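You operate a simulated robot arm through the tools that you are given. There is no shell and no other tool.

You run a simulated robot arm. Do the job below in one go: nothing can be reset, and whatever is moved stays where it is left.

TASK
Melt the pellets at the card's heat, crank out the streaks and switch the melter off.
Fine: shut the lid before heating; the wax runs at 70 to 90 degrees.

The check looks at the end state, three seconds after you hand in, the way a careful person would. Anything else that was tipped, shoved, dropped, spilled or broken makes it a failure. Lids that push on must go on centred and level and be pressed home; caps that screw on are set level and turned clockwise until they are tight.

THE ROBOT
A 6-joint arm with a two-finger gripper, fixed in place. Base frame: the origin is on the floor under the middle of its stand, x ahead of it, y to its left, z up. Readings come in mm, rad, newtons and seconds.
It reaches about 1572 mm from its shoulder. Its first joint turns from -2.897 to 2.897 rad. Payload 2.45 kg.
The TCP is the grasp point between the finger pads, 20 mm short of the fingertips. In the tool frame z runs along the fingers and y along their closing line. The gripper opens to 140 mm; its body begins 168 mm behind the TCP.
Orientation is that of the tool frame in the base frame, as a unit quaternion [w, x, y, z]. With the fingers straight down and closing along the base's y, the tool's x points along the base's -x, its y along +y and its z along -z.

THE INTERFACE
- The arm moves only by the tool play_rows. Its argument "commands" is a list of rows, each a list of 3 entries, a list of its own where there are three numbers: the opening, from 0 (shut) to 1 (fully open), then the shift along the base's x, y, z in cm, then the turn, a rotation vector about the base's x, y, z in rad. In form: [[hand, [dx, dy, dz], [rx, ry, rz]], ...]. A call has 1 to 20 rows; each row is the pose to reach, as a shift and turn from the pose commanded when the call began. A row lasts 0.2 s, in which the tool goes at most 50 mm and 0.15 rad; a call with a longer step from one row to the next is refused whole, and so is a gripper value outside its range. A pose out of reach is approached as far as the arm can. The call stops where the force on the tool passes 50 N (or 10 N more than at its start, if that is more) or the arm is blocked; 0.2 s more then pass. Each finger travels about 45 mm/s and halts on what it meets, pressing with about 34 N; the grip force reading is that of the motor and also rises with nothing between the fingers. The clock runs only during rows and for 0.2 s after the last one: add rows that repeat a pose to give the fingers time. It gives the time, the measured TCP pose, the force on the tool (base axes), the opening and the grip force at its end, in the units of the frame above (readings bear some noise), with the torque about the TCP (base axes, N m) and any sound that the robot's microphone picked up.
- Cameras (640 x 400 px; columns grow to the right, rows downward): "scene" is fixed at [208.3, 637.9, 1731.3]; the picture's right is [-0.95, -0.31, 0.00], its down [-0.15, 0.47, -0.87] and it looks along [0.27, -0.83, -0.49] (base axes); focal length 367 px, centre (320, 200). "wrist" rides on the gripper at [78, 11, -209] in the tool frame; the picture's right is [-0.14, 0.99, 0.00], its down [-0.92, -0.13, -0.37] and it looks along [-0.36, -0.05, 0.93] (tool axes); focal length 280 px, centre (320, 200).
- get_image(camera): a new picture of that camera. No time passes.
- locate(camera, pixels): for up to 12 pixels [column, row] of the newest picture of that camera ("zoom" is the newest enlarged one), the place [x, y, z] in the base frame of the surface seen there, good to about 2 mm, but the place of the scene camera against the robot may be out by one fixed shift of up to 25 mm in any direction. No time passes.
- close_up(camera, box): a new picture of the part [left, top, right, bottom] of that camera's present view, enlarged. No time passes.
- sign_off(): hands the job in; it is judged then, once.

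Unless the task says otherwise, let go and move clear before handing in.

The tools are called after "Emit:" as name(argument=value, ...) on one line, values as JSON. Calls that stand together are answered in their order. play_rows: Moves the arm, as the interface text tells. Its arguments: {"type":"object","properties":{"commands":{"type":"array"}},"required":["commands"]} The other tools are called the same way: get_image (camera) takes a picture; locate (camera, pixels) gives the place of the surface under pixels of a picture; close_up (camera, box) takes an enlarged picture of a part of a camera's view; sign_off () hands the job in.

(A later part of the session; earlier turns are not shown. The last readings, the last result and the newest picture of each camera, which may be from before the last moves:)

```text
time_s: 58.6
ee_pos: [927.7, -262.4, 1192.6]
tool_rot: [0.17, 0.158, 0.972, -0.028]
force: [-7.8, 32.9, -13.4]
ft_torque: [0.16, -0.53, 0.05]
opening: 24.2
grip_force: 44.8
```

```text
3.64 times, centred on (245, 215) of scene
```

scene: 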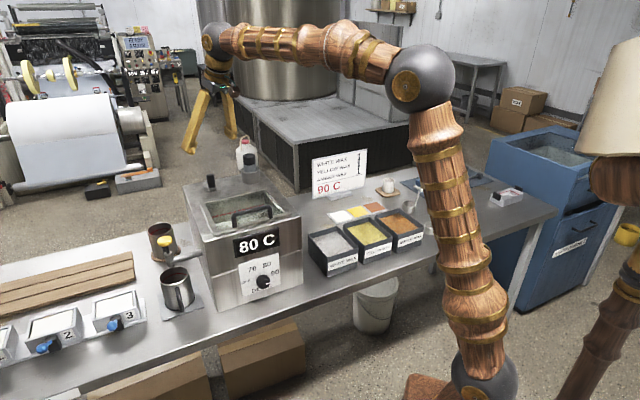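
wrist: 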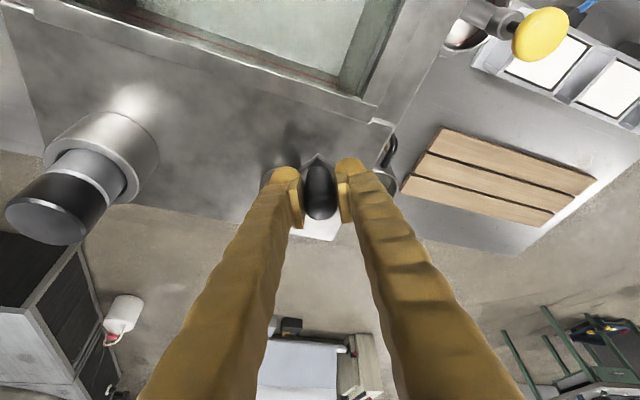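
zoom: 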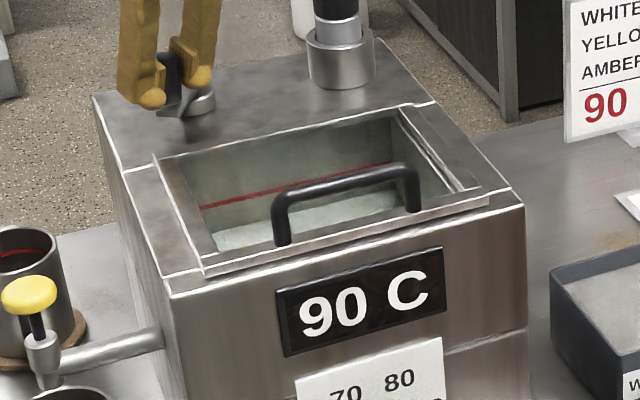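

Two turns done. I'll release, rise and slide back toward the front to look through the lid glass at the wax.

Emit:
play_rows(commands=[[0.43, [0, 0, 0], [0, 0, 0]], [0.43, [0, 0, 0], [0, 0, 0]], [0.43, [0, 0, 3], [0, 0, 0]], [0.43, [0, 0, 7], [0, 0, 0]], [0.6, [0, 0, 11], [0, 0, 0]], [0.8, [-4, 1, 12], [0, 0, 0]], [1, [-8, 2, 13], [0, 0, 0]], [1, [-12, 3.5, 14], [0, 0, 0]], [1, [-16, 5, 14], [0, 0, 0]], [1, [-20, 6.5, 14], [0, 0, 0]], [1, [-24, 8, 14], [0, 0, 0]]])

Emit:
get_image(camera="wrist")

```text
time_s: 61.0
ee_pos: [686.9, -184.8, 1330.3]
tool_rot: [0.171, 0.159, 0.972, -0.027]
force: [0.3, 0.5, -0.3]
ft_torque: [0.0, 0.0, 0.04]
opening: 140.0
grip_force: 0.1
```

```text
taken
```

wrist: 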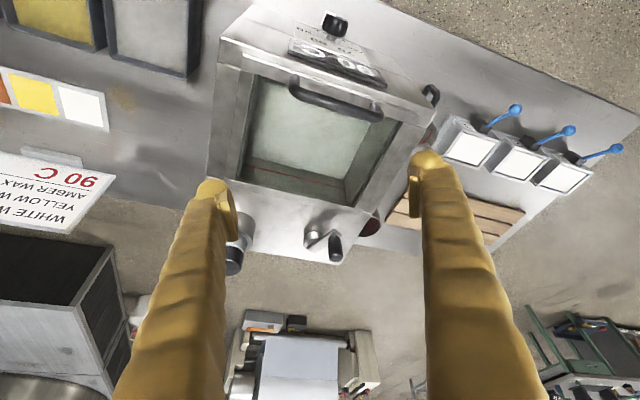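

Emit:
close_up(camera="wrist", box=[215, 55, 435, 220])

Emit:
close_up(camera="wrist", box=[250, 75, 390, 190])

Emit:
close_up(camera="scene", box=[200, 180, 290, 250])

```text
2.42 times, centred on (325, 138) of wrist
```

zoom: 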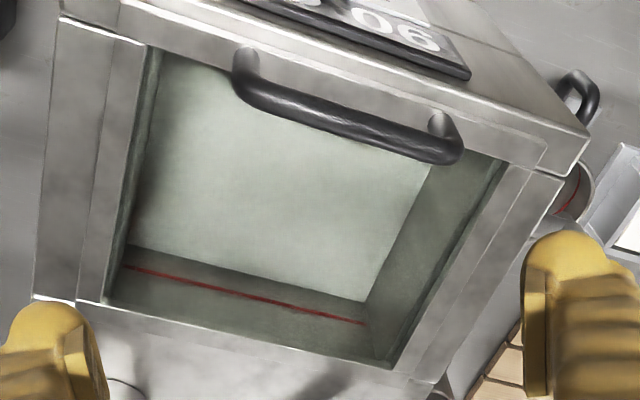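

```text
3.48 times, centred on (320, 132) of wrist
```

zoom: 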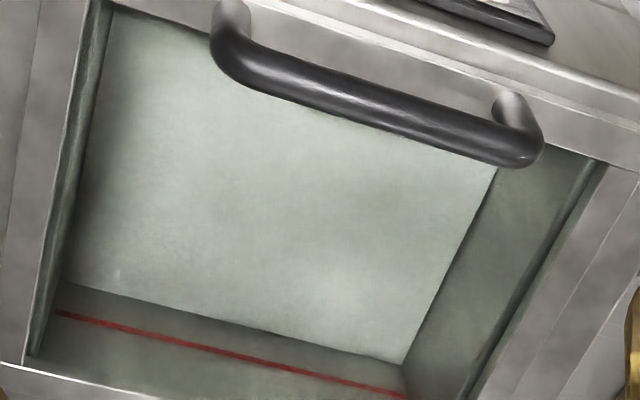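

```text
5.71 times, centred on (245, 215) of scene
```

zoom: 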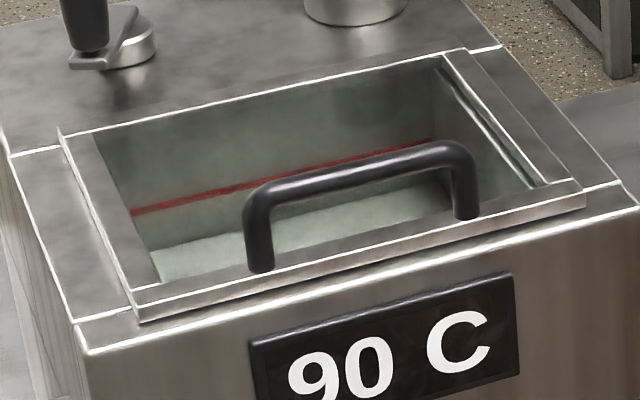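

The front part of the pot (where the discs lay) is hidden behind the handle from here. I'll move farther back and turn the tool vertical to look more steeply through the glass.

Emit:
play_rows(commands=[[1, [1.5, -2, 2], [0.03, 0.09, 0]], [1, [3.5, -4.2, 4], [0.065, 0.19, 0]], [1, [5.5, -6.5, 5.5], [0.09, 0.27, 0]], [1, [7.3, -8.5, 7], [0.111, 0.332, 0]], [1, [7.3, -8.5, 7], [0.111, 0.332, 0]]])

Emit:
get_image(camera="wrist")

Emit:
close_up(camera="wrist", box=[240, 30, 430, 210])

```text
time_s: 62.2
ee_pos: [756.4, -270.2, 1405.0]
tool_rot: [-0.002, 0.162, 0.987, 0.0]
force: [0.1, 0.2, 0.4]
ft_torque: [0.02, -0.05, 0.04]
opening: 140.1
grip_force: 0.1
```

```text
taken
```

wrist: 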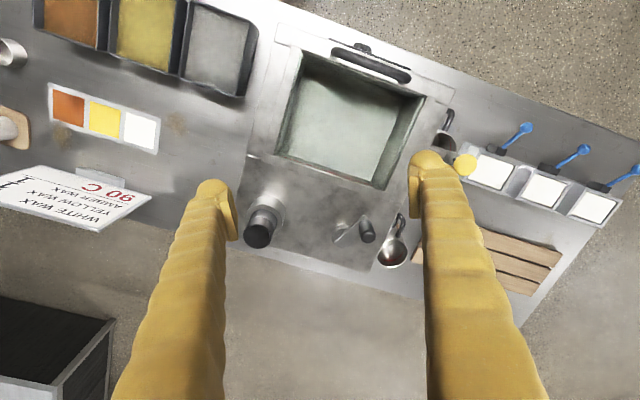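

```text
2.22 times, centred on (335, 120) of wrist
```

zoom: 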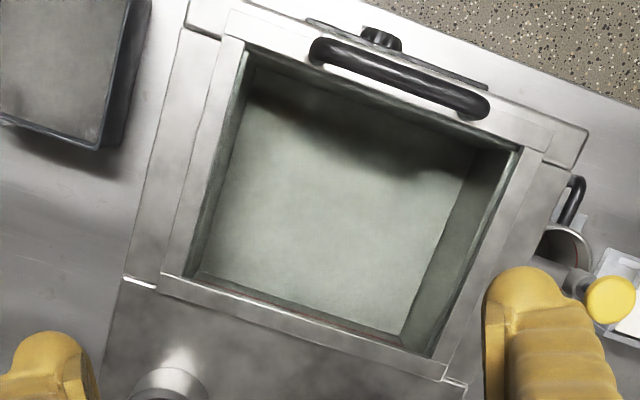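

The discs are gone and the wax surface looks even from here. I'll zoom in for any remaining streaks and check the surface height.

Emit:
close_up(camera="wrist", box=[285, 55, 405, 175])

Emit:
locate(camera="zoom", pixels=[[200, 150], [300, 200], [400, 250], [260, 120], [420, 160], [180, 250], [300, 100], [380, 130], [350, 30]])

```text
3.33 times, centred on (345, 115) of wrist
```

zoom: 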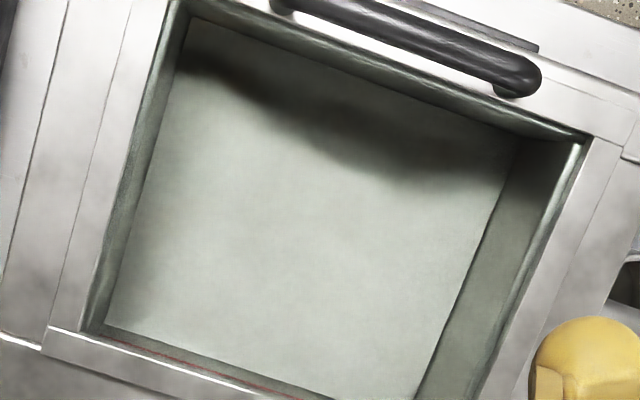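

```text
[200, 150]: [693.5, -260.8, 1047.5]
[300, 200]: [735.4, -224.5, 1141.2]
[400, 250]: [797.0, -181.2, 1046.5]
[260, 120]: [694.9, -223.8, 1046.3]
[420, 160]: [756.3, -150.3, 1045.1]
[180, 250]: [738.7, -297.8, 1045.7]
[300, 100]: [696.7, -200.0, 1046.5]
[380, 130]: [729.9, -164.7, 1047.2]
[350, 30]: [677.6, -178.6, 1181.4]
```

No discs remain; the surface is level at z≈1046. There's a dark curved band near the front that may be the handle's shadow — I'll magnify it to distinguish shadow from streaks.

Emit:
close_up(camera="wrist", box=[300, 55, 390, 115])

Emit:
close_up(camera="wrist", box=[300, 100, 390, 170])

Emit:
close_up(camera="scene", box=[200, 185, 280, 235])

Emit:
get_image(camera="scene")

```text
6.67 times, centred on (345, 85) of wrist
```

zoom: 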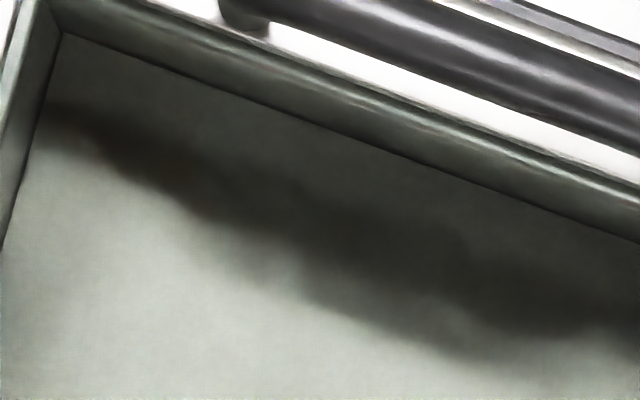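

```text
5.71 times, centred on (345, 135) of wrist
```

zoom: 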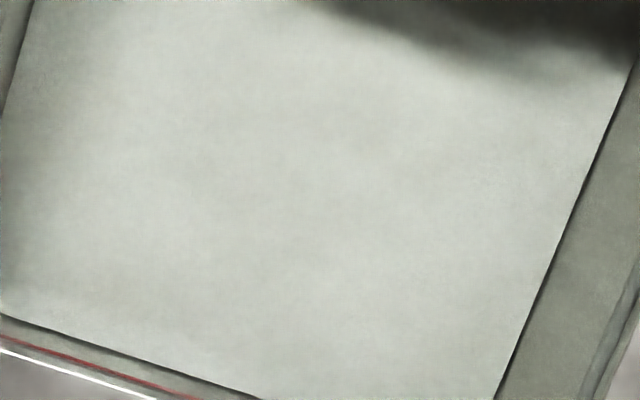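

```text
8.00 times, centred on (240, 210) of scene
```

zoom: 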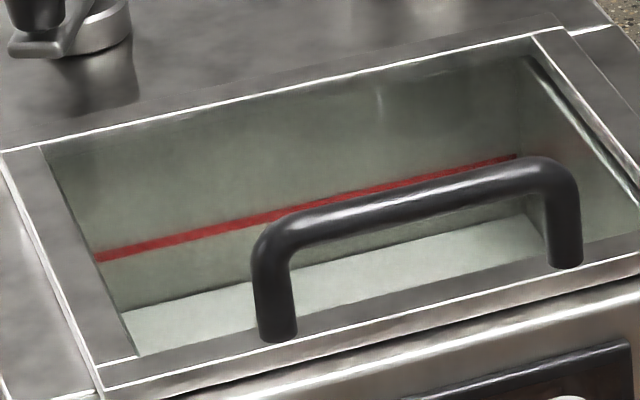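

```text
taken
```

scene: 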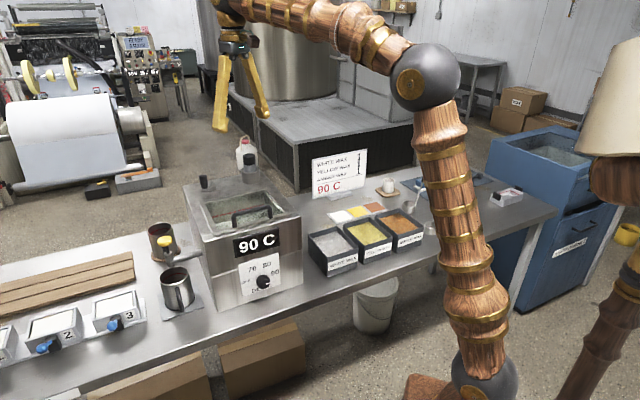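

The band is a soft, colourless shadow of the handle; the wax itself shows no discs or streaks. To be certain it is fully mixed now that everything is molten, I'll give it several more turns. First I'll locate the crank grip's present position.

Emit:
close_up(camera="wrist", box=[320, 195, 400, 260])

Emit:
locate(camera="zoom", pixels=[[365, 245], [340, 225], [385, 230], [365, 260], [220, 260], [250, 250], [350, 200], [200, 270]])

```text
6.15 times, centred on (360, 228) of wrist
```

zoom: 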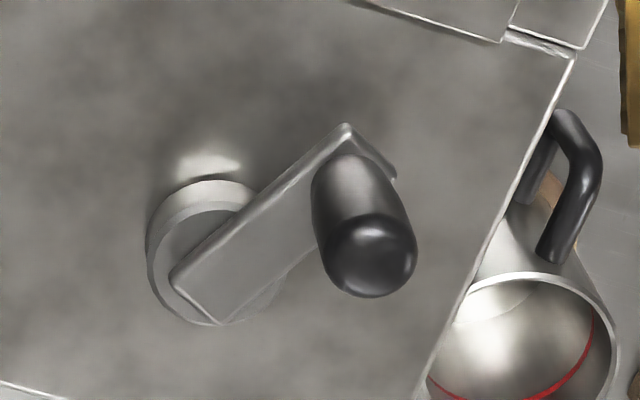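

```text
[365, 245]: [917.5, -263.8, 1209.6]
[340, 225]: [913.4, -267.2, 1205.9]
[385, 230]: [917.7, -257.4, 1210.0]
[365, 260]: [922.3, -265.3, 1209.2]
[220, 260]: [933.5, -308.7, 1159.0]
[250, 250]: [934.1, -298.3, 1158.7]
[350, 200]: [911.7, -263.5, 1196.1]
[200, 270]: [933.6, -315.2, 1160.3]
```

The grip is now at about (922, −263). I'll go back over it with the 20° tilt and narrowed fingers.

Emit:
play_rows(commands=[[0.8, [3.3, 0.1, -2.5], [-0.022, -0.066, 0]], [0.6, [6.6, 0.3, -5], [-0.044, -0.133, 0]], [0.43, [10, 0.45, -7.5], [-0.067, -0.2, 0]], [0.43, [13.3, 0.6, -10], [-0.089, -0.266, 0]], [0.43, [16.6, 0.74, -12.5], [-0.111, -0.332, 0]], [0.43, [16.6, 0.74, -12.5], [-0.111, -0.332, 0]]])

Emit:
get_image(camera="wrist")

```text
time_s: 63.6
ee_pos: [923.9, -259.7, 1277.2]
tool_rot: [0.171, 0.159, 0.972, -0.028]
force: [-0.3, 0.0, -0.1]
ft_torque: [0.02, 0.02, 0.02]
opening: 60.3
grip_force: 0.0
```

```text
taken
```

wrist: 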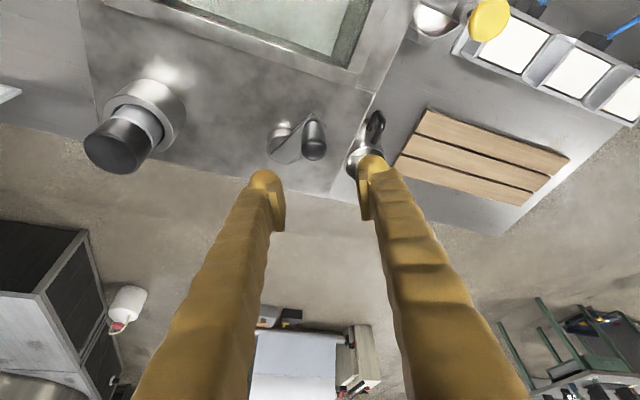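

Slightly right of the grip (grip col ~315 vs 320); I'll shift 4 mm and descend, then close.

Emit:
play_rows(commands=[[0.43, [-0.15, -0.4, -2], [0, 0, 0]], [0.43, [-0.15, -0.4, -4], [0, 0, 0]], [0.43, [-0.15, -0.4, -6], [0, 0, 0]], [0.43, [-0.15, -0.4, -8.3], [0, 0, 0]], [0.43, [-0.15, -0.4, -8.3], [0, 0, 0]], [0.25, [-0.15, -0.4, -8.3], [0, 0, 0]], [0.12, [-0.15, -0.4, -8.3], [0, 0, 0]], [0.12, [-0.15, -0.4, -8.3], [0, 0, 0]]])

Emit:
get_image(camera="wrist")

```text
time_s: 65.4
ee_pos: [923.7, -263.4, 1194.4]
tool_rot: [0.17, 0.159, 0.972, -0.027]
force: [-2.6, 3.9, -0.7]
ft_torque: [-0.01, 0.0, 0.0]
opening: 24.6
grip_force: 26.3
```

```text
taken
```

wrist: 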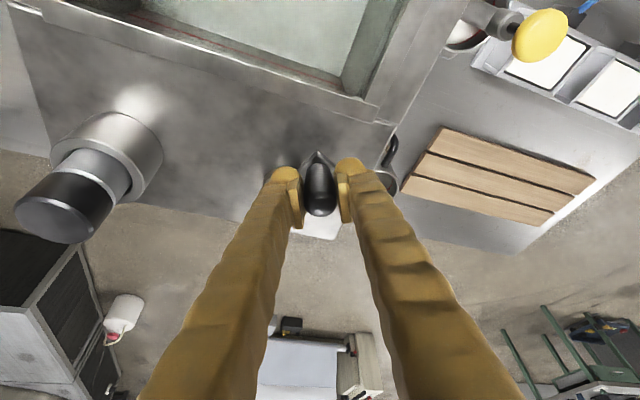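

Gripped again. Running further clockwise turns.

Emit:
play_rows(commands=[[0.12, [1.57, 0.2, 0], [0, 0, 0]], [0.12, [3.12, -0.1, 0], [0, 0, 0]], [0.12, [4.5, -0.87, 0], [0, 0, 0]], [0.12, [5.58, -2.02, 0], [0, 0, 0]], [0.12, [6.25, -3.45, 0], [0, 0, 0]], [0.12, [6.45, -5.02, 0], [0, 0, 0]], [0.12, [6.15, -6.57, 0], [0, 0, 0]], [0.12, [5.38, -7.95, 0], [0, 0, 0]], [0.12, [4.23, -9.03, 0], [0, 0, 0]], [0.12, [2.8, -9.7, 0], [0, 0, 0]], [0.12, [1.23, -9.9, 0], [0, 0, 0]], [0.12, [-0.32, -9.6, 0], [0, 0, 0]], [0.12, [-1.7, -8.83, 0], [0, 0, 0]], [0.12, [-2.78, -7.68, 0], [0, 0, 0]], [0.12, [-3.45, -6.25, 0], [0, 0, 0]], [0.12, [-3.65, -4.68, 0], [0, 0, 0]], [0.12, [-3.35, -3.13, 0], [0, 0, 0]], [0.12, [-2.58, -1.75, 0], [0, 0, 0]], [0.12, [-1.43, -0.67, 0], [0, 0, 0]], [0.12, [0, 0, 0], [0, 0, 0]]])

Emit:
get_image(camera="scene")

```text
time_s: 66.1
ee_pos: [962.3, -266.5, 1195.5]
tool_rot: [0.172, 0.158, 0.972, -0.027]
force: [1.0, 3.7, 1.5]
ft_torque: [-0.01, -0.13, 0.03]
opening: 24.3
grip_force: 45.7
stopped in row 3: the force on the tool passed its limit at 53 N (the readings are from after the stop); the commanded pose is now the measured one
```

```text
taken
```

scene: 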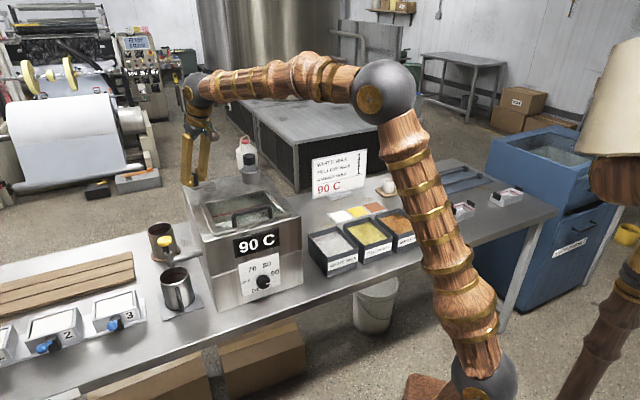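

A three-point fit gives the crank axis at (938.9, −311.3), r≈50.6; my start had been ~1 mm off. I'll continue from the present angle with the corrected circle.

Emit:
play_rows(commands=[[0.12, [1.27, -0.94, 0], [0, 0, 0]], [0.12, [2.19, -2.23, 0], [0, 0, 0]], [0.12, [2.66, -3.74, 0], [0, 0, 0]], [0.12, [2.65, -5.33, 0], [0, 0, 0]], [0.12, [2.14, -6.83, 0], [0, 0, 0]], [0.12, [1.2, -8.1, 0], [0, 0, 0]], [0.12, [-0.09, -9.02, 0], [0, 0, 0]], [0.12, [-1.6, -9.49, 0], [0, 0, 0]], [0.12, [-3.19, -9.47, 0], [0, 0, 0]], [0.12, [-4.69, -8.97, 0], [0, 0, 0]], [0.12, [-5.96, -8.02, 0], [0, 0, 0]], [0.12, [-6.88, -6.73, 0], [0, 0, 0]], [0.12, [-7.35, -5.22, 0], [0, 0, 0]], [0.12, [-7.33, -3.64, 0], [0, 0, 0]], [0.12, [-6.83, -2.14, 0], [0, 0, 0]], [0.12, [-5.88, -0.87, 0], [0, 0, 0]], [0.12, [-4.59, 0.05, 0], [0, 0, 0]], [0.12, [-3.08, 0.52, 0], [0, 0, 0]], [0.12, [-1.5, 0.51, 0], [0, 0, 0]], [0.12, [0, 0, 0], [0, 0, 0]]])

```text
time_s: 70.3
ee_pos: [962.7, -266.4, 1195.1]
tool_rot: [0.172, 0.158, 0.972, -0.026]
force: [2.0, 7.2, 10.8]
ft_torque: [0.2, 0.21, 0.04]
opening: 24.4
grip_force: 44.8
```

That turn ran smoothly. I'll do two more turns.

Emit:
play_rows(commands=[[0.12, [1.27, -0.94, 0], [0, 0, 0]], [0.12, [2.19, -2.23, 0], [0, 0, 0]], [0.12, [2.66, -3.74, 0], [0, 0, 0]], [0.12, [2.65, -5.33, 0], [0, 0, 0]], [0.12, [2.14, -6.83, 0], [0, 0, 0]], [0.12, [1.2, -8.1, 0], [0, 0, 0]], [0.12, [-0.09, -9.02, 0], [0, 0, 0]], [0.12, [-1.6, -9.49, 0], [0, 0, 0]], [0.12, [-3.19, -9.47, 0], [0, 0, 0]], [0.12, [-4.69, -8.97, 0], [0, 0, 0]], [0.12, [-5.96, -8.02, 0], [0, 0, 0]], [0.12, [-6.88, -6.73, 0], [0, 0, 0]], [0.12, [-7.35, -5.22, 0], [0, 0, 0]], [0.12, [-7.33, -3.64, 0], [0, 0, 0]], [0.12, [-6.83, -2.14, 0], [0, 0, 0]], [0.12, [-5.88, -0.87, 0], [0, 0, 0]], [0.12, [-4.59, 0.05, 0], [0, 0, 0]], [0.12, [-3.08, 0.52, 0], [0, 0, 0]], [0.12, [-1.5, 0.51, 0], [0, 0, 0]], [0.12, [0, 0, 0], [0, 0, 0]]])

Emit:
play_rows(commands=[[0.12, [1.27, -0.94, 0], [0, 0, 0]], [0.12, [2.19, -2.23, 0], [0, 0, 0]], [0.12, [2.66, -3.74, 0], [0, 0, 0]], [0.12, [2.65, -5.33, 0], [0, 0, 0]], [0.12, [2.14, -6.83, 0], [0, 0, 0]], [0.12, [1.2, -8.1, 0], [0, 0, 0]], [0.12, [-0.09, -9.02, 0], [0, 0, 0]], [0.12, [-1.6, -9.49, 0], [0, 0, 0]], [0.12, [-3.19, -9.47, 0], [0, 0, 0]], [0.12, [-4.69, -8.97, 0], [0, 0, 0]], [0.12, [-5.96, -8.02, 0], [0, 0, 0]], [0.12, [-6.88, -6.73, 0], [0, 0, 0]], [0.12, [-7.35, -5.22, 0], [0, 0, 0]], [0.12, [-7.33, -3.64, 0], [0, 0, 0]], [0.12, [-6.83, -2.14, 0], [0, 0, 0]], [0.12, [-5.88, -0.87, 0], [0, 0, 0]], [0.12, [-4.59, 0.05, 0], [0, 0, 0]], [0.12, [-3.08, 0.52, 0], [0, 0, 0]], [0.12, [-1.5, 0.51, 0], [0, 0, 0]], [0.12, [0, 0, 0], [0, 0, 0]]])

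Emit:
get_image(camera="wrist")

Emit:
get_image(camera="scene")

```text
time_s: 74.5
ee_pos: [963.9, -266.7, 1195.6]
tool_rot: [0.172, 0.158, 0.972, -0.026]
force: [5.5, 8.8, 0.5]
ft_torque: [0.02, -0.17, 0.03]
opening: 24.4
grip_force: 44.7
```

```text
time_s: 78.7
ee_pos: [960.1, -266.2, 1196.3]
tool_rot: [0.171, 0.158, 0.972, -0.026]
force: [5.6, 9.6, -13.2]
ft_torque: [0.09, -0.07, 0.03]
opening: 24.2
grip_force: 44.6
```

```text
taken
```

wrist: 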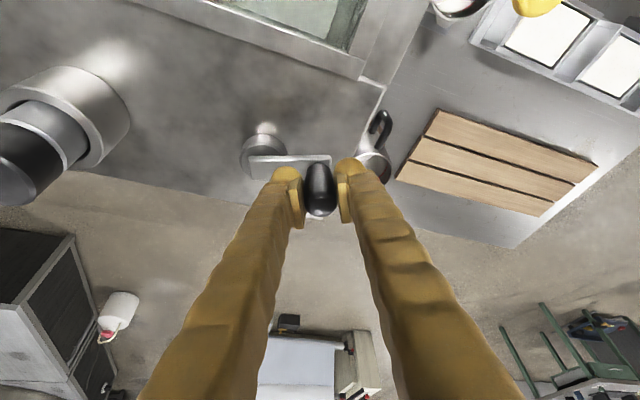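

```text
taken
```

scene: 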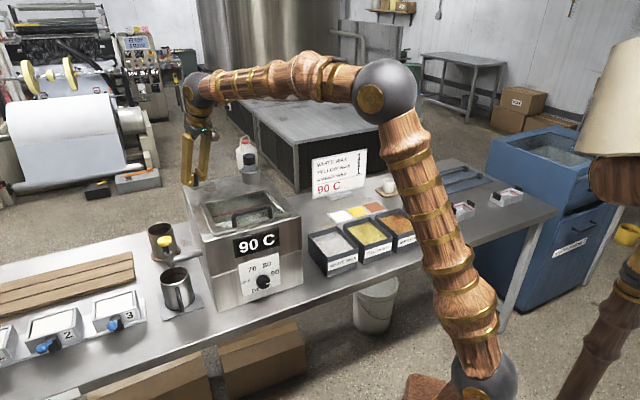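

About five turns are done. I'll release the crank, rise, and look through the glass again from above.

Emit:
play_rows(commands=[[0.43, [0, 0, 0], [0, 0, 0]], [0.43, [0, 0, 0], [0, 0, 0]], [0.43, [0, 0, 3.5], [0, 0, 0]], [0.43, [0, 0, 7.5], [0, 0, 0]], [0.6, [-3, 0, 10.5], [0.02, 0.06, 0]], [0.8, [-7, 0, 13.5], [0.045, 0.135, 0]], [1, [-11, 0, 16.5], [0.07, 0.21, 0]], [1, [-15, 0, 19], [0.095, 0.285, 0]], [1, [-19, -0.3, 21], [0.111, 0.332, 0]], [1, [-20.5, -0.4, 21], [0.111, 0.332, 0]]])

Emit:
get_image(camera="wrist")

Emit:
close_up(camera="wrist", box=[270, 45, 420, 195])

Emit:
close_up(camera="scene", box=[180, 160, 310, 310])

```text
time_s: 80.9
ee_pos: [757.0, -271.7, 1404.1]
tool_rot: [0.0, 0.161, 0.987, 0.003]
force: [0.0, -0.3, -0.9]
ft_torque: [0.04, 0.06, -0.01]
opening: 139.8
grip_force: 0.1
```

```text
taken
```

wrist: 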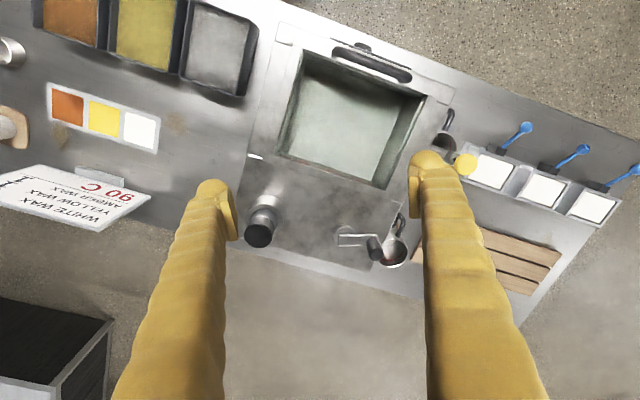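

```text
2.67 times, centred on (345, 120) of wrist
```

zoom: 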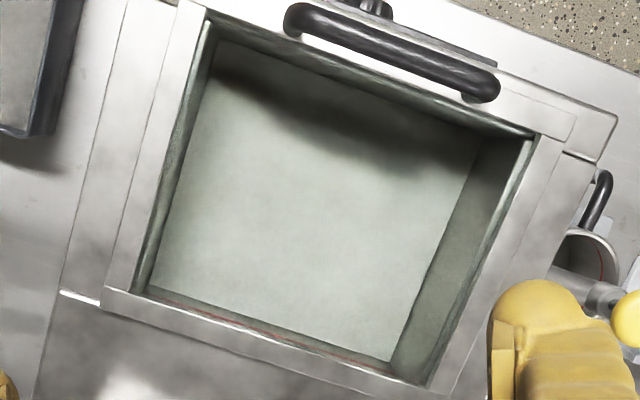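

```text
2.67 times, centred on (245, 235) of scene
```

zoom: 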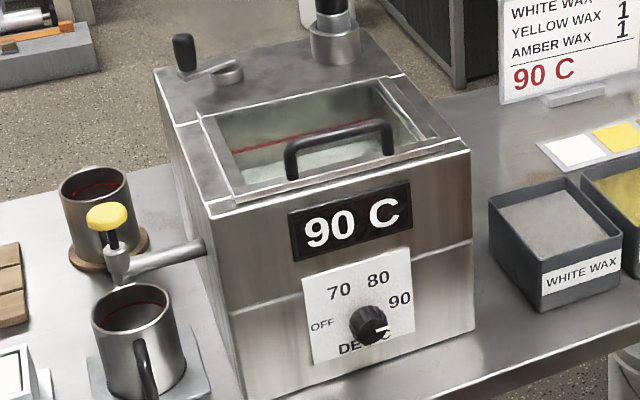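

The wax still looks uniform, dial at 90, display 90 C, lid closed. One more high-magnification look for faint streaks before switching off.

Emit:
close_up(camera="wrist", box=[300, 85, 390, 145])

Emit:
close_up(camera="wrist", box=[290, 60, 380, 120])

Emit:
locate(camera="zoom", pixels=[[200, 300], [320, 350], [450, 350], [150, 200], [550, 300], [400, 200], [300, 150]])

```text
6.67 times, centred on (345, 115) of wrist
```

zoom: 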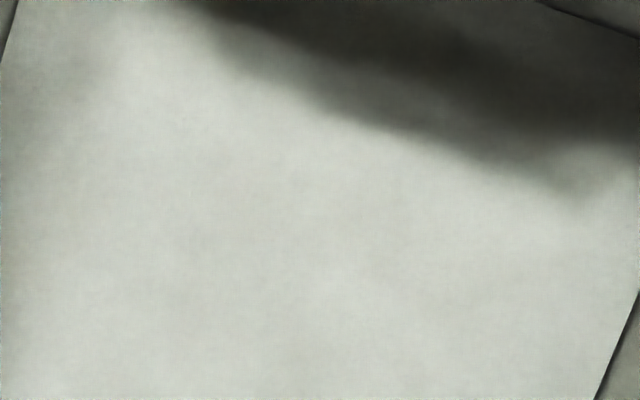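

```text
6.67 times, centred on (335, 90) of wrist
```

zoom: 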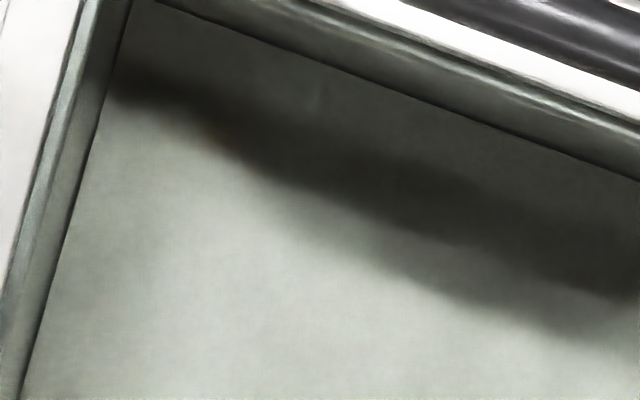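

```text
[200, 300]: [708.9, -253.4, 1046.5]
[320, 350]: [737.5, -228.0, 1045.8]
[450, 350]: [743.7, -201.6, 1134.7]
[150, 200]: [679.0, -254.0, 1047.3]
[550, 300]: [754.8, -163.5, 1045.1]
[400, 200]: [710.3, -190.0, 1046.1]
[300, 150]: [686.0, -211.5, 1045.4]
```

Two probe points near the pot's middle returned lid-level heights (z≈1135–1141) instead of 1046, so I'll map that area to see what's there.

Emit:
close_up(camera="wrist", box=[290, 70, 400, 170])

Emit:
locate(camera="zoom", pixels=[[260, 150], [280, 150], [300, 150], [320, 150], [340, 150], [260, 180], [280, 180], [300, 180], [320, 180], [340, 180], [360, 180], [240, 180]])

Emit:
locate(camera="zoom", pixels=[[260, 210], [280, 210], [300, 210], [320, 210], [340, 210], [260, 240], [280, 240], [300, 240], [320, 240], [340, 240], [300, 270], [320, 120]])

```text
4.00 times, centred on (345, 120) of wrist
```

zoom: 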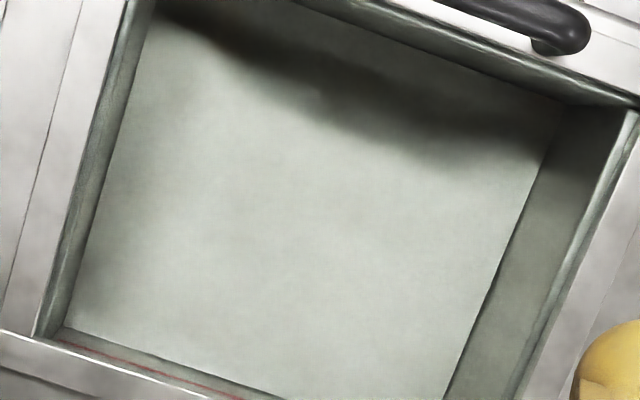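

```text
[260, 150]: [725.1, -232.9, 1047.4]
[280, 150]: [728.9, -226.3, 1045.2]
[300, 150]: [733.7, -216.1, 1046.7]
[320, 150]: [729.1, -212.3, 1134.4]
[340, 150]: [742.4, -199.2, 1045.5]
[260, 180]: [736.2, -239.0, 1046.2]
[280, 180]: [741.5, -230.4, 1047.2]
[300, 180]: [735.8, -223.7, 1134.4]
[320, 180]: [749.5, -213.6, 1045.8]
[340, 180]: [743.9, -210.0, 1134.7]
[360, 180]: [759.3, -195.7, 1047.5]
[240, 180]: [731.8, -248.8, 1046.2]
```

```text
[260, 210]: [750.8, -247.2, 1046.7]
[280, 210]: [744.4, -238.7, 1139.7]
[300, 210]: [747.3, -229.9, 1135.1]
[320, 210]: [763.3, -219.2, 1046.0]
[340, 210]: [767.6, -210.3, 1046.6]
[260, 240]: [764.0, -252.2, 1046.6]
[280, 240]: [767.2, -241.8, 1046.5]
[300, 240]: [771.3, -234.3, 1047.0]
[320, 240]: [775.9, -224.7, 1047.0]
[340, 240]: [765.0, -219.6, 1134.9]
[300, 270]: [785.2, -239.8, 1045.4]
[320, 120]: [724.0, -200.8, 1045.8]
```

Those are sporadic returns from the glass itself, not an object; the wax level reads 1046 everywhere else. Colour shows no streaks, but since glass makes faint streaks hard to judge, I'll add several more turns while it's still at 90 C. Going back over the crank grip at ~(962, −266.5).

Emit:
play_rows(commands=[[0.8, [3.4, 0.1, -2], [-0.018, -0.055, 0]], [0.6, [6.8, 0.2, -4], [-0.037, -0.11, 0]], [0.43, [10.2, 0.3, -6.2], [-0.055, -0.166, 0]], [0.43, [13.7, 0.35, -8.3], [-0.074, -0.22, 0]], [0.43, [17.1, 0.45, -10.4], [-0.092, -0.277, 0]], [0.43, [20.5, 0.52, -12.4], [-0.111, -0.332, 0]], [0.43, [20.5, 0.52, -12.4], [-0.111, -0.332, 0]]])

Emit:
get_image(camera="wrist")

Emit:
locate(camera="wrist", pixels=[[318, 165], [318, 155], [325, 160], [311, 160]])

```text
time_s: 82.5
ee_pos: [962.3, -263.7, 1281.1]
tool_rot: [0.172, 0.158, 0.972, -0.026]
force: [0.2, 0.3, -0.3]
ft_torque: [0.04, -0.02, -0.01]
opening: 60.2
grip_force: 0.0
```

```text
taken
```

wrist: 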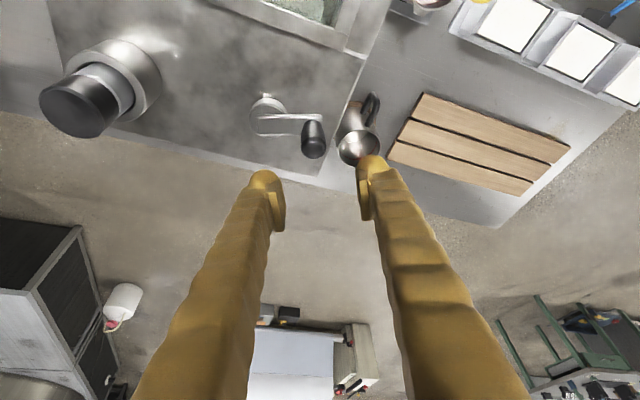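

```text
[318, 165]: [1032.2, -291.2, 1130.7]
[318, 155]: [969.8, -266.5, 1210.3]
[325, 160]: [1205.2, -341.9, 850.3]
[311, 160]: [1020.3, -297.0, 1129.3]
```

Emit:
locate(camera="wrist", pixels=[[313, 150], [313, 142], [308, 150], [318, 148], [313, 135], [313, 128]])

Emit:
close_up(camera="wrist", box=[280, 100, 350, 180])

```text
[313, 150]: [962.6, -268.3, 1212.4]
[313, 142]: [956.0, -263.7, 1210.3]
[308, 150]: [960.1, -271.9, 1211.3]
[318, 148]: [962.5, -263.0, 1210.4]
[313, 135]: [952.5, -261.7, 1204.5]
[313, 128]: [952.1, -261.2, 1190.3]
```

```text
5.00 times, centred on (315, 140) of wrist
```

zoom: 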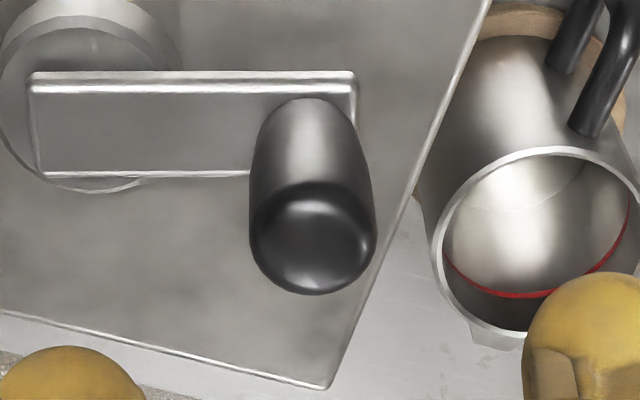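

The grip's top centre is at ~(961.7, −267). Shift 3 mm in y, descend and close.

Emit:
play_rows(commands=[[0.43, [-0.03, -0.3, -2], [0, 0, 0]], [0.43, [-0.03, -0.3, -4.2], [0, 0, 0]], [0.43, [-0.03, -0.3, -6.4], [0, 0, 0]], [0.43, [-0.03, -0.3, -8.6], [0, 0, 0]], [0.43, [-0.03, -0.3, -8.6], [0, 0, 0]], [0.25, [-0.03, -0.3, -8.6], [0, 0, 0]], [0.12, [-0.03, -0.3, -8.6], [0, 0, 0]], [0.12, [-0.03, -0.3, -8.6], [0, 0, 0]], [0.12, [-0.03, -0.3, -8.6], [0, 0, 0]]])

```text
time_s: 84.5
ee_pos: [961.0, -265.3, 1194.6]
tool_rot: [0.172, 0.158, 0.972, -0.026]
force: [10.3, 20.8, -3.5]
ft_torque: [0.2, -0.1, 0.07]
opening: 24.7
grip_force: 38.6
```

Gripped. Running more turns clockwise with the same circle, shifted slightly to ease the ~20 N side load.

Emit:
play_rows(commands=[[0.12, [1.29, -0.9, 0], [0, 0, 0]], [0.12, [2.21, -2.19, 0], [0, 0, 0]], [0.12, [2.68, -3.7, 0], [0, 0, 0]], [0.12, [2.67, -5.29, 0], [0, 0, 0]], [0.12, [2.16, -6.79, 0], [0, 0, 0]], [0.12, [1.22, -8.06, 0], [0, 0, 0]], [0.12, [-0.07, -8.98, 0], [0, 0, 0]], [0.12, [-1.58, -9.45, 0], [0, 0, 0]], [0.12, [-3.17, -9.43, 0], [0, 0, 0]], [0.12, [-4.67, -8.93, 0], [0, 0, 0]], [0.12, [-5.94, -7.98, 0], [0, 0, 0]], [0.12, [-6.86, -6.69, 0], [0, 0, 0]], [0.12, [-7.33, -5.18, 0], [0, 0, 0]], [0.12, [-7.31, -3.6, 0], [0, 0, 0]], [0.12, [-6.81, -2.1, 0], [0, 0, 0]], [0.12, [-5.86, -0.83, 0], [0, 0, 0]], [0.12, [-4.57, 0.09, 0], [0, 0, 0]], [0.12, [-3.06, 0.56, 0], [0, 0, 0]], [0.12, [-1.48, 0.55, 0], [0, 0, 0]], [0.12, [0.02, 0.04, 0], [0, 0, 0]]])

```text
time_s: 86.4
ee_pos: [945.4, -359.5, 1196.0]
tool_rot: [0.172, 0.157, 0.972, -0.024]
force: [-0.5, 7.0, -1.5]
ft_torque: [0.11, 0.15, 0.0]
opening: 24.4
grip_force: 45.2
stopped in row 9: the force on the tool passed its limit at 51 N (the readings are from after the stop); the commanded pose is now the measured one
```

It stopped at 51 N halfway because the assumed radius was slightly large; refit gives axis (938.7, −310.4), r≈49.8. Continuing from here with the refined circle.

Emit:
play_rows(commands=[[0.12, [-1.56, 0.03, 0], [0, 0, 0]], [0.12, [-3.03, 0.55, 0], [0, 0, 0]], [0.12, [-4.27, 1.49, 0], [0, 0, 0]], [0.12, [-5.16, 2.77, 0], [0, 0, 0]], [0.12, [-5.61, 4.26, 0], [0, 0, 0]], [0.12, [-5.58, 5.82, 0], [0, 0, 0]], [0.12, [-5.06, 7.29, 0], [0, 0, 0]], [0.12, [-4.12, 8.53, 0], [0, 0, 0]], [0.12, [-2.84, 9.42, 0], [0, 0, 0]], [0.12, [-1.35, 9.87, 0], [0, 0, 0]], [0.12, [0.21, 9.84, 0], [0, 0, 0]], [0.12, [1.68, 9.32, 0], [0, 0, 0]], [0.12, [2.92, 8.38, 0], [0, 0, 0]], [0.12, [3.81, 7.1, 0], [0, 0, 0]], [0.12, [4.26, 5.61, 0], [0, 0, 0]], [0.12, [4.23, 4.05, 0], [0, 0, 0]], [0.12, [3.71, 2.58, 0], [0, 0, 0]], [0.12, [2.77, 1.34, 0], [0, 0, 0]], [0.12, [1.49, 0.45, 0], [0, 0, 0]], [0.12, [0, 0, 0], [0, 0, 0]]])

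```text
time_s: 90.6
ee_pos: [947.2, -360.9, 1194.9]
tool_rot: [0.171, 0.155, 0.973, -0.024]
force: [-3.1, 26.8, -20.2]
ft_torque: [0.28, 0.25, 0.05]
opening: 24.2
grip_force: 45.1
```

A clean full turn. Two more, shifted 0.5 mm inward.

Emit:
play_rows(commands=[[0.12, [-1.56, 0.08, -0.04], [0, 0, 0]], [0.12, [-3.03, 0.6, -0.04], [0, 0, 0]], [0.12, [-4.27, 1.54, -0.04], [0, 0, 0]], [0.12, [-5.16, 2.82, -0.04], [0, 0, 0]], [0.12, [-5.61, 4.31, -0.04], [0, 0, 0]], [0.12, [-5.58, 5.87, -0.04], [0, 0, 0]], [0.12, [-5.06, 7.34, -0.04], [0, 0, 0]], [0.12, [-4.12, 8.58, -0.04], [0, 0, 0]], [0.12, [-2.84, 9.47, -0.04], [0, 0, 0]], [0.12, [-1.35, 9.92, -0.04], [0, 0, 0]], [0.12, [0.21, 9.89, -0.04], [0, 0, 0]], [0.12, [1.68, 9.37, -0.04], [0, 0, 0]], [0.12, [2.92, 8.43, -0.04], [0, 0, 0]], [0.12, [3.81, 7.15, -0.04], [0, 0, 0]], [0.12, [4.26, 5.66, -0.04], [0, 0, 0]], [0.12, [4.23, 4.1, -0.04], [0, 0, 0]], [0.12, [3.71, 2.63, -0.04], [0, 0, 0]], [0.12, [2.77, 1.39, -0.04], [0, 0, 0]], [0.12, [1.49, 0.5, -0.04], [0, 0, 0]], [0.12, [0, 0.05, -0.04], [0, 0, 0]]])

Emit:
play_rows(commands=[[0.12, [-1.56, 0.03, 0], [0, 0, 0]], [0.12, [-3.03, 0.55, 0], [0, 0, 0]], [0.12, [-4.27, 1.49, 0], [0, 0, 0]], [0.12, [-5.16, 2.77, 0], [0, 0, 0]], [0.12, [-5.61, 4.26, 0], [0, 0, 0]], [0.12, [-5.58, 5.82, 0], [0, 0, 0]], [0.12, [-5.06, 7.29, 0], [0, 0, 0]], [0.12, [-4.12, 8.53, 0], [0, 0, 0]], [0.12, [-2.84, 9.42, 0], [0, 0, 0]], [0.12, [-1.35, 9.87, 0], [0, 0, 0]], [0.12, [0.21, 9.84, 0], [0, 0, 0]], [0.12, [1.68, 9.32, 0], [0, 0, 0]], [0.12, [2.92, 8.38, 0], [0, 0, 0]], [0.12, [3.81, 7.1, 0], [0, 0, 0]], [0.12, [4.26, 5.61, 0], [0, 0, 0]], [0.12, [4.23, 4.05, 0], [0, 0, 0]], [0.12, [3.71, 2.58, 0], [0, 0, 0]], [0.12, [2.77, 1.34, 0], [0, 0, 0]], [0.12, [1.49, 0.45, 0], [0, 0, 0]], [0.12, [0, 0, 0], [0, 0, 0]]])

Emit:
get_image(camera="wrist")

```text
time_s: 94.8
ee_pos: [944.6, -359.2, 1196.0]
tool_rot: [0.173, 0.158, 0.972, -0.026]
force: [0.6, -15.1, 20.1]
ft_torque: [-0.17, 0.19, 0.0]
opening: 24.4
grip_force: 44.5
```

```text
time_s: 99.0
ee_pos: [945.3, -360.0, 1194.4]
tool_rot: [0.17, 0.155, 0.973, -0.023]
force: [-3.3, 22.8, 7.5]
ft_torque: [0.3, 0.17, 0.03]
opening: 24.3
grip_force: 44.8
```

```text
taken
```

wrist: 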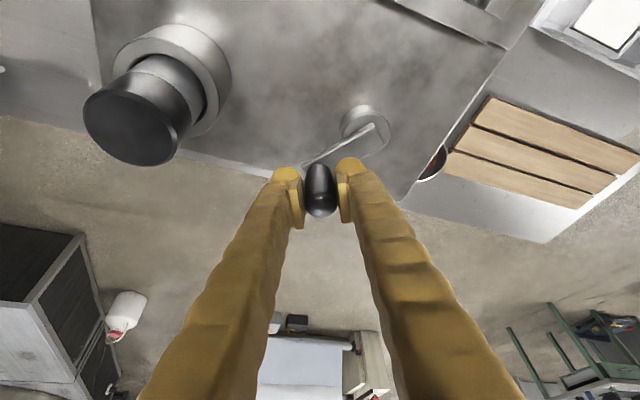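

About 8½ turns in total, all with the melt at 90 C. I'll release the crank, rise and carry the hand back out in front of the melter.

Emit:
play_rows(commands=[[0.43, [0, 0, 0], [0, 0, 0]], [0.43, [0, 0, 0], [0, 0, 0]], [0.43, [0, 0, 4], [0, 0, 0]], [0.43, [0, 0, 8], [0, 0, 0]], [0.5, [0, 0, 12.7], [0, 0, 0]], [0.5, [-2.8, 3.7, 12.7], [0, 0, 0]], [0.5, [-5.5, 7.4, 12.7], [0, 0, 0]], [0.5, [-9, 10.3, 12.7], [0, 0, 0]], [0.5, [-12.5, 13.2, 12.7], [0, 0, 0]], [0.5, [-16, 16.1, 12.7], [0, 0, 0]], [0.5, [-19.5, 19, 12.7], [0, 0, 0]], [0.5, [-23, 21.9, 12.7], [0, 0, 0]], [0.5, [-26.5, 24.9, 12.7], [0, 0, 0]], [0.5, [-30, 27.8, 12.7], [0, 0, 0]], [0.5, [-33.5, 30.8, 12.7], [0, 0, 0]]])

Emit:
play_rows(commands=[[0.5, [0, 0, -4.6], [-0.078, -0.073, -0.066]], [0.5, [0, 0, -9.3], [-0.157, -0.145, -0.131]], [0.5, [0, 0, -14], [-0.235, -0.218, -0.197]], [0.5, [0, 0, -18.7], [-0.313, -0.291, -0.263]], [0.5, [0, 0, -23.4], [-0.392, -0.363, -0.328]], [0.5, [0, 0, -28.1], [-0.47, -0.436, -0.394]], [0.5, [0, 0, -32.8], [-0.47, -0.436, -0.394]], [0.5, [0, 0, -32.8], [-0.47, -0.436, -0.394]]])

Emit:
get_image(camera="wrist")

Emit:
get_image(camera="scene")

```text
time_s: 102.2
ee_pos: [611.8, -53.8, 1318.9]
tool_rot: [0.17, 0.157, 0.973, -0.026]
force: [-0.2, -0.3, -0.6]
ft_torque: [-0.01, 0.06, -0.01]
opening: 69.9
grip_force: 0.0
```

```text
time_s: 104.0
ee_pos: [605.7, -53.7, 994.1]
tool_rot: [0.398, 0.298, 0.832, -0.246]
force: [-0.4, 0.5, 0.7]
ft_torque: [-0.01, 0.0, 0.02]
opening: 70.0
grip_force: 0.1
```

```text
taken
```

wrist: 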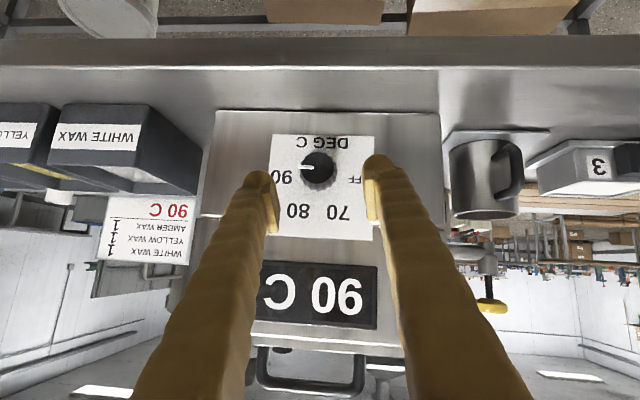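

```text
taken
```

scene: 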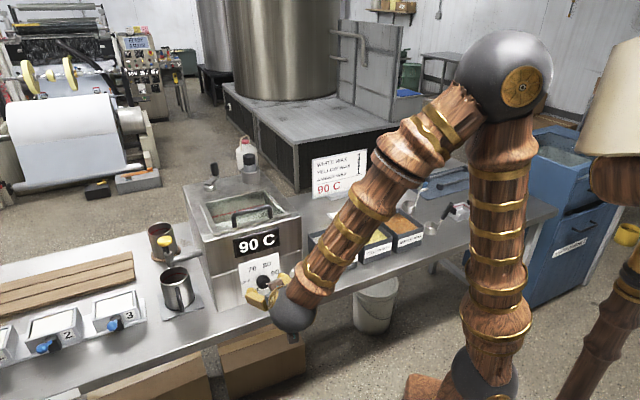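

I'm back at the dial pre-grip pose; dial still at 90. I'll advance along the finger axis onto the knob and close.

Emit:
play_rows(commands=[[0.5, [1.6, -2.15, -1.66], [0, 0, 0]], [0.5, [3.2, -4.3, -3.3], [0, 0, 0]], [0.5, [4.9, -6.49, -5.03], [0, 0, 0]], [0.5, [4.9, -6.49, -5.03], [0, 0, 0]]])

Emit:
get_image(camera="wrist")

```text
time_s: 105.0
ee_pos: [656.6, -117.9, 944.5]
tool_rot: [0.398, 0.299, 0.832, -0.246]
force: [0.5, -0.1, 0.1]
ft_torque: [0.03, -0.01, -0.04]
opening: 69.8
grip_force: 0.0
```

```text
taken
```

wrist: 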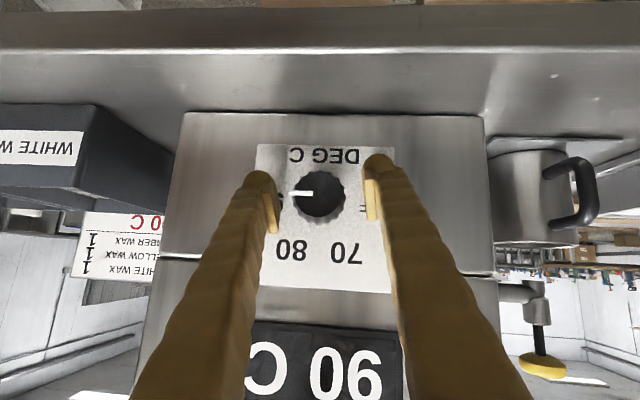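

The knob is centred at wrist [319,192] between the pads. Closing on it.

Emit:
play_rows(commands=[[0.35, [-0.1, 0, 0], [0, 0, 0]], [0.2, [-0.1, 0, 0], [0, 0, 0]], [0.2, [-0.1, 0, 0], [0, 0, 0]], [0.2, [-0.1, 0, 0], [0, 0, 0]]])

Emit:
play_rows(commands=[[0.2, [0, 0, 0], [-0.04, 0.04, 0]], [0.2, [0, 0, 0], [-0.08, 0.08, 0]], [0.2, [0, 0, 0], [-0.12, 0.12, 0]], [0.2, [0, 0, 0], [-0.16, 0.16, 0]]])

Emit:
get_image(camera="wrist")

```text
time_s: 106.0
ee_pos: [656.3, -119.6, 943.6]
tool_rot: [0.397, 0.299, 0.832, -0.245]
force: [-9.6, -14.9, 4.1]
ft_torque: [-0.07, -0.02, -0.17]
opening: 40.7
grip_force: 43.7
```

```text
time_s: 106.9
ee_pos: [655.7, -118.3, 944.0]
tool_rot: [0.359, 0.254, 0.838, -0.322]
force: [-8.1, 2.2, 10.6]
ft_torque: [-0.06, -0.08, 0.03]
opening: 40.2
grip_force: 44.1
stopped in row 4: the force on the tool passed its limit at 55 N (the readings are from after the stop); the commanded pose is now the measured one
```

```text
taken
```

wrist: 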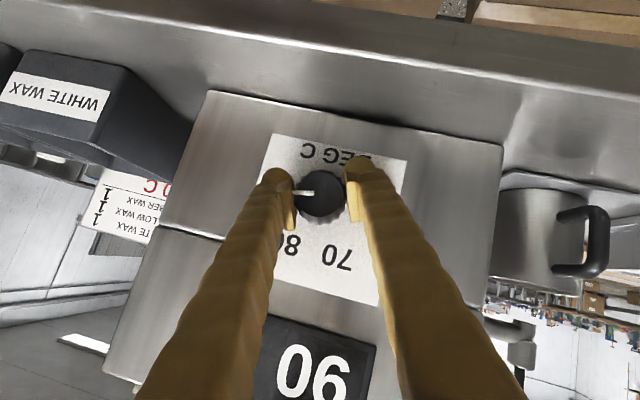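

The knob turns with the hand (≈11° so far); load relaxed after the stop. Continue counter-clockwise in small chunks.

Emit:
play_rows(commands=[[0.2, [0, 0, 0], [-0.05, 0.05, 0]], [0.2, [0, 0, 0], [-0.1, 0.1, 0]], [0.2, [0, 0, 0], [-0.15, 0.15, 0]]])

```text
time_s: 107.7
ee_pos: [655.7, -118.2, 943.0]
tool_rot: [0.314, 0.201, 0.836, -0.403]
force: [-10.7, 1.9, 30.9]
ft_torque: [-0.37, -0.37, -0.08]
opening: 40.4
grip_force: 45.0
```

Emit:
play_rows(commands=[[0.2, [-0.02, 0, 0.08], [0, 0, 0]], [0.2, [-0.02, 0, 0.08], [-0.05, 0.05, 0]], [0.2, [-0.02, 0, 0.09], [-0.1, 0.1, 0]], [0.2, [-0.02, 0, 0.1], [-0.15, 0.15, 0]]])

Emit:
get_image(camera="wrist")

```text
time_s: 108.7
ee_pos: [655.3, -119.8, 944.4]
tool_rot: [0.263, 0.148, 0.825, -0.478]
force: [3.9, -8.2, -0.5]
ft_torque: [-0.07, -0.12, 0.08]
opening: 40.2
grip_force: 45.0
```

```text
taken
```

wrist: 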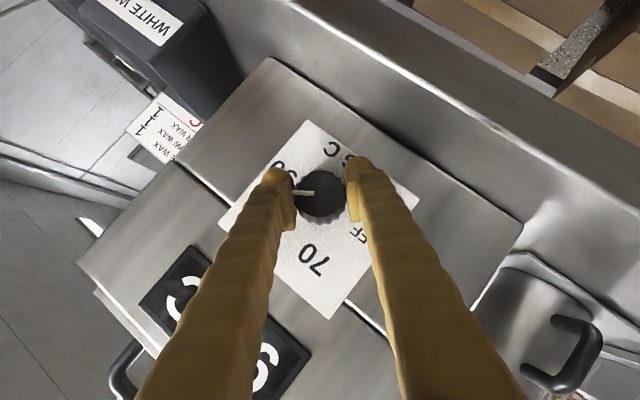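

Low load now; the pointer is moving through 80. Continue.

Emit:
play_rows(commands=[[0.2, [0, 0, 0], [-0.05, 0.05, 0]], [0.2, [0, 0, 0.01], [-0.1, 0.1, 0]], [0.2, [0, 0, 0.02], [-0.15, 0.15, 0]]])

```text
time_s: 109.5
ee_pos: [655.3, -118.2, 944.4]
tool_rot: [0.211, 0.091, 0.804, -0.549]
force: [3.0, -42.3, -6.7]
ft_torque: [0.1, 0.13, -0.31]
opening: 40.2
grip_force: 45.1
```

Emit:
play_rows(commands=[[0.2, [0, -0.1, -0.01], [0, 0, 0]], [0.2, [0, -0.1, -0.01], [-0.05, 0.05, 0]], [0.2, [0, -0.11, -0.01], [-0.1, 0.1, 0]], [0.2, [0, -0.12, -0.01], [-0.15, 0.15, 0]]])

Emit:
get_image(camera="wrist")

```text
time_s: 110.5
ee_pos: [655.3, -118.6, 945.9]
tool_rot: [0.158, 0.033, 0.775, -0.611]
force: [-34.5, 27.0, 3.1]
ft_torque: [-0.05, 0.0, -0.06]
opening: 40.1
grip_force: 45.4
```

```text
taken
```

wrist: 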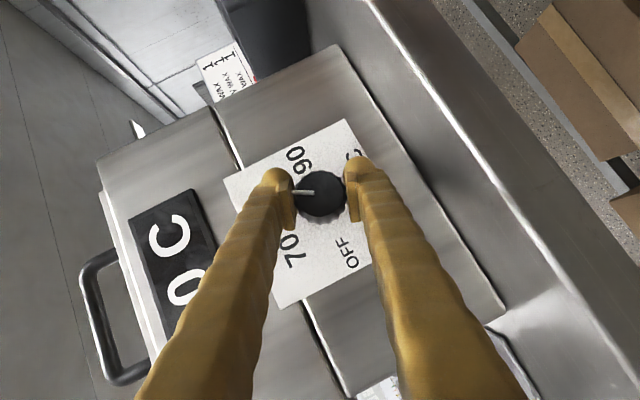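

~58° back so far. Relieve 43 N along the knob axis (back off ~1 mm) and continue.

Emit:
play_rows(commands=[[0.2, [-0.07, 0.06, 0], [0, 0, 0]], [0.2, [-0.07, 0.06, 0], [-0.05, 0.05, 0]], [0.2, [-0.07, 0.06, 0], [-0.1, 0.1, 0]], [0.2, [-0.07, 0.06, 0], [-0.15, 0.15, 0]]])

Emit:
play_rows(commands=[[0.2, [0, 0, 0], [-0.04, 0.04, 0]], [0.2, [0, 0, 0], [-0.08, 0.08, 0]], [0.2, [0, 0, 0], [-0.12, 0.12, 0]], [0.2, [0, 0, 0], [-0.16, 0.16, 0]]])

Emit:
get_image(camera="wrist")

```text
time_s: 111.5
ee_pos: [655.4, -118.1, 944.3]
tool_rot: [0.101, -0.025, 0.737, -0.668]
force: [-3.6, 13.2, -25.0]
ft_torque: [0.2, 0.16, 0.11]
opening: 40.1
grip_force: 45.0
```

```text
time_s: 112.5
ee_pos: [656.3, -118.7, 945.4]
tool_rot: [-0.039, 0.086, -0.686, 0.721]
force: [4.6, 16.2, -12.8]
ft_torque: [0.02, 0.03, 0.1]
opening: 40.1
grip_force: 44.7
```

```text
taken
```

wrist: 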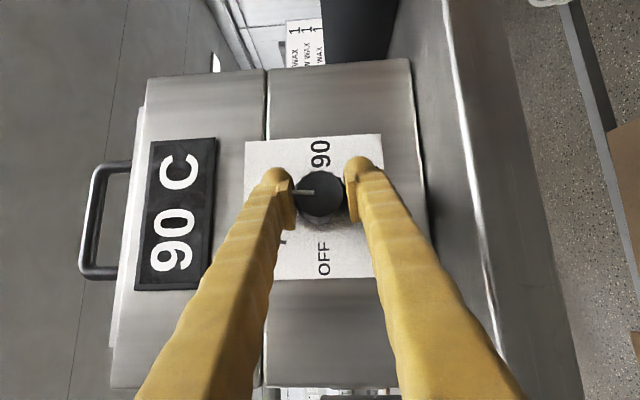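

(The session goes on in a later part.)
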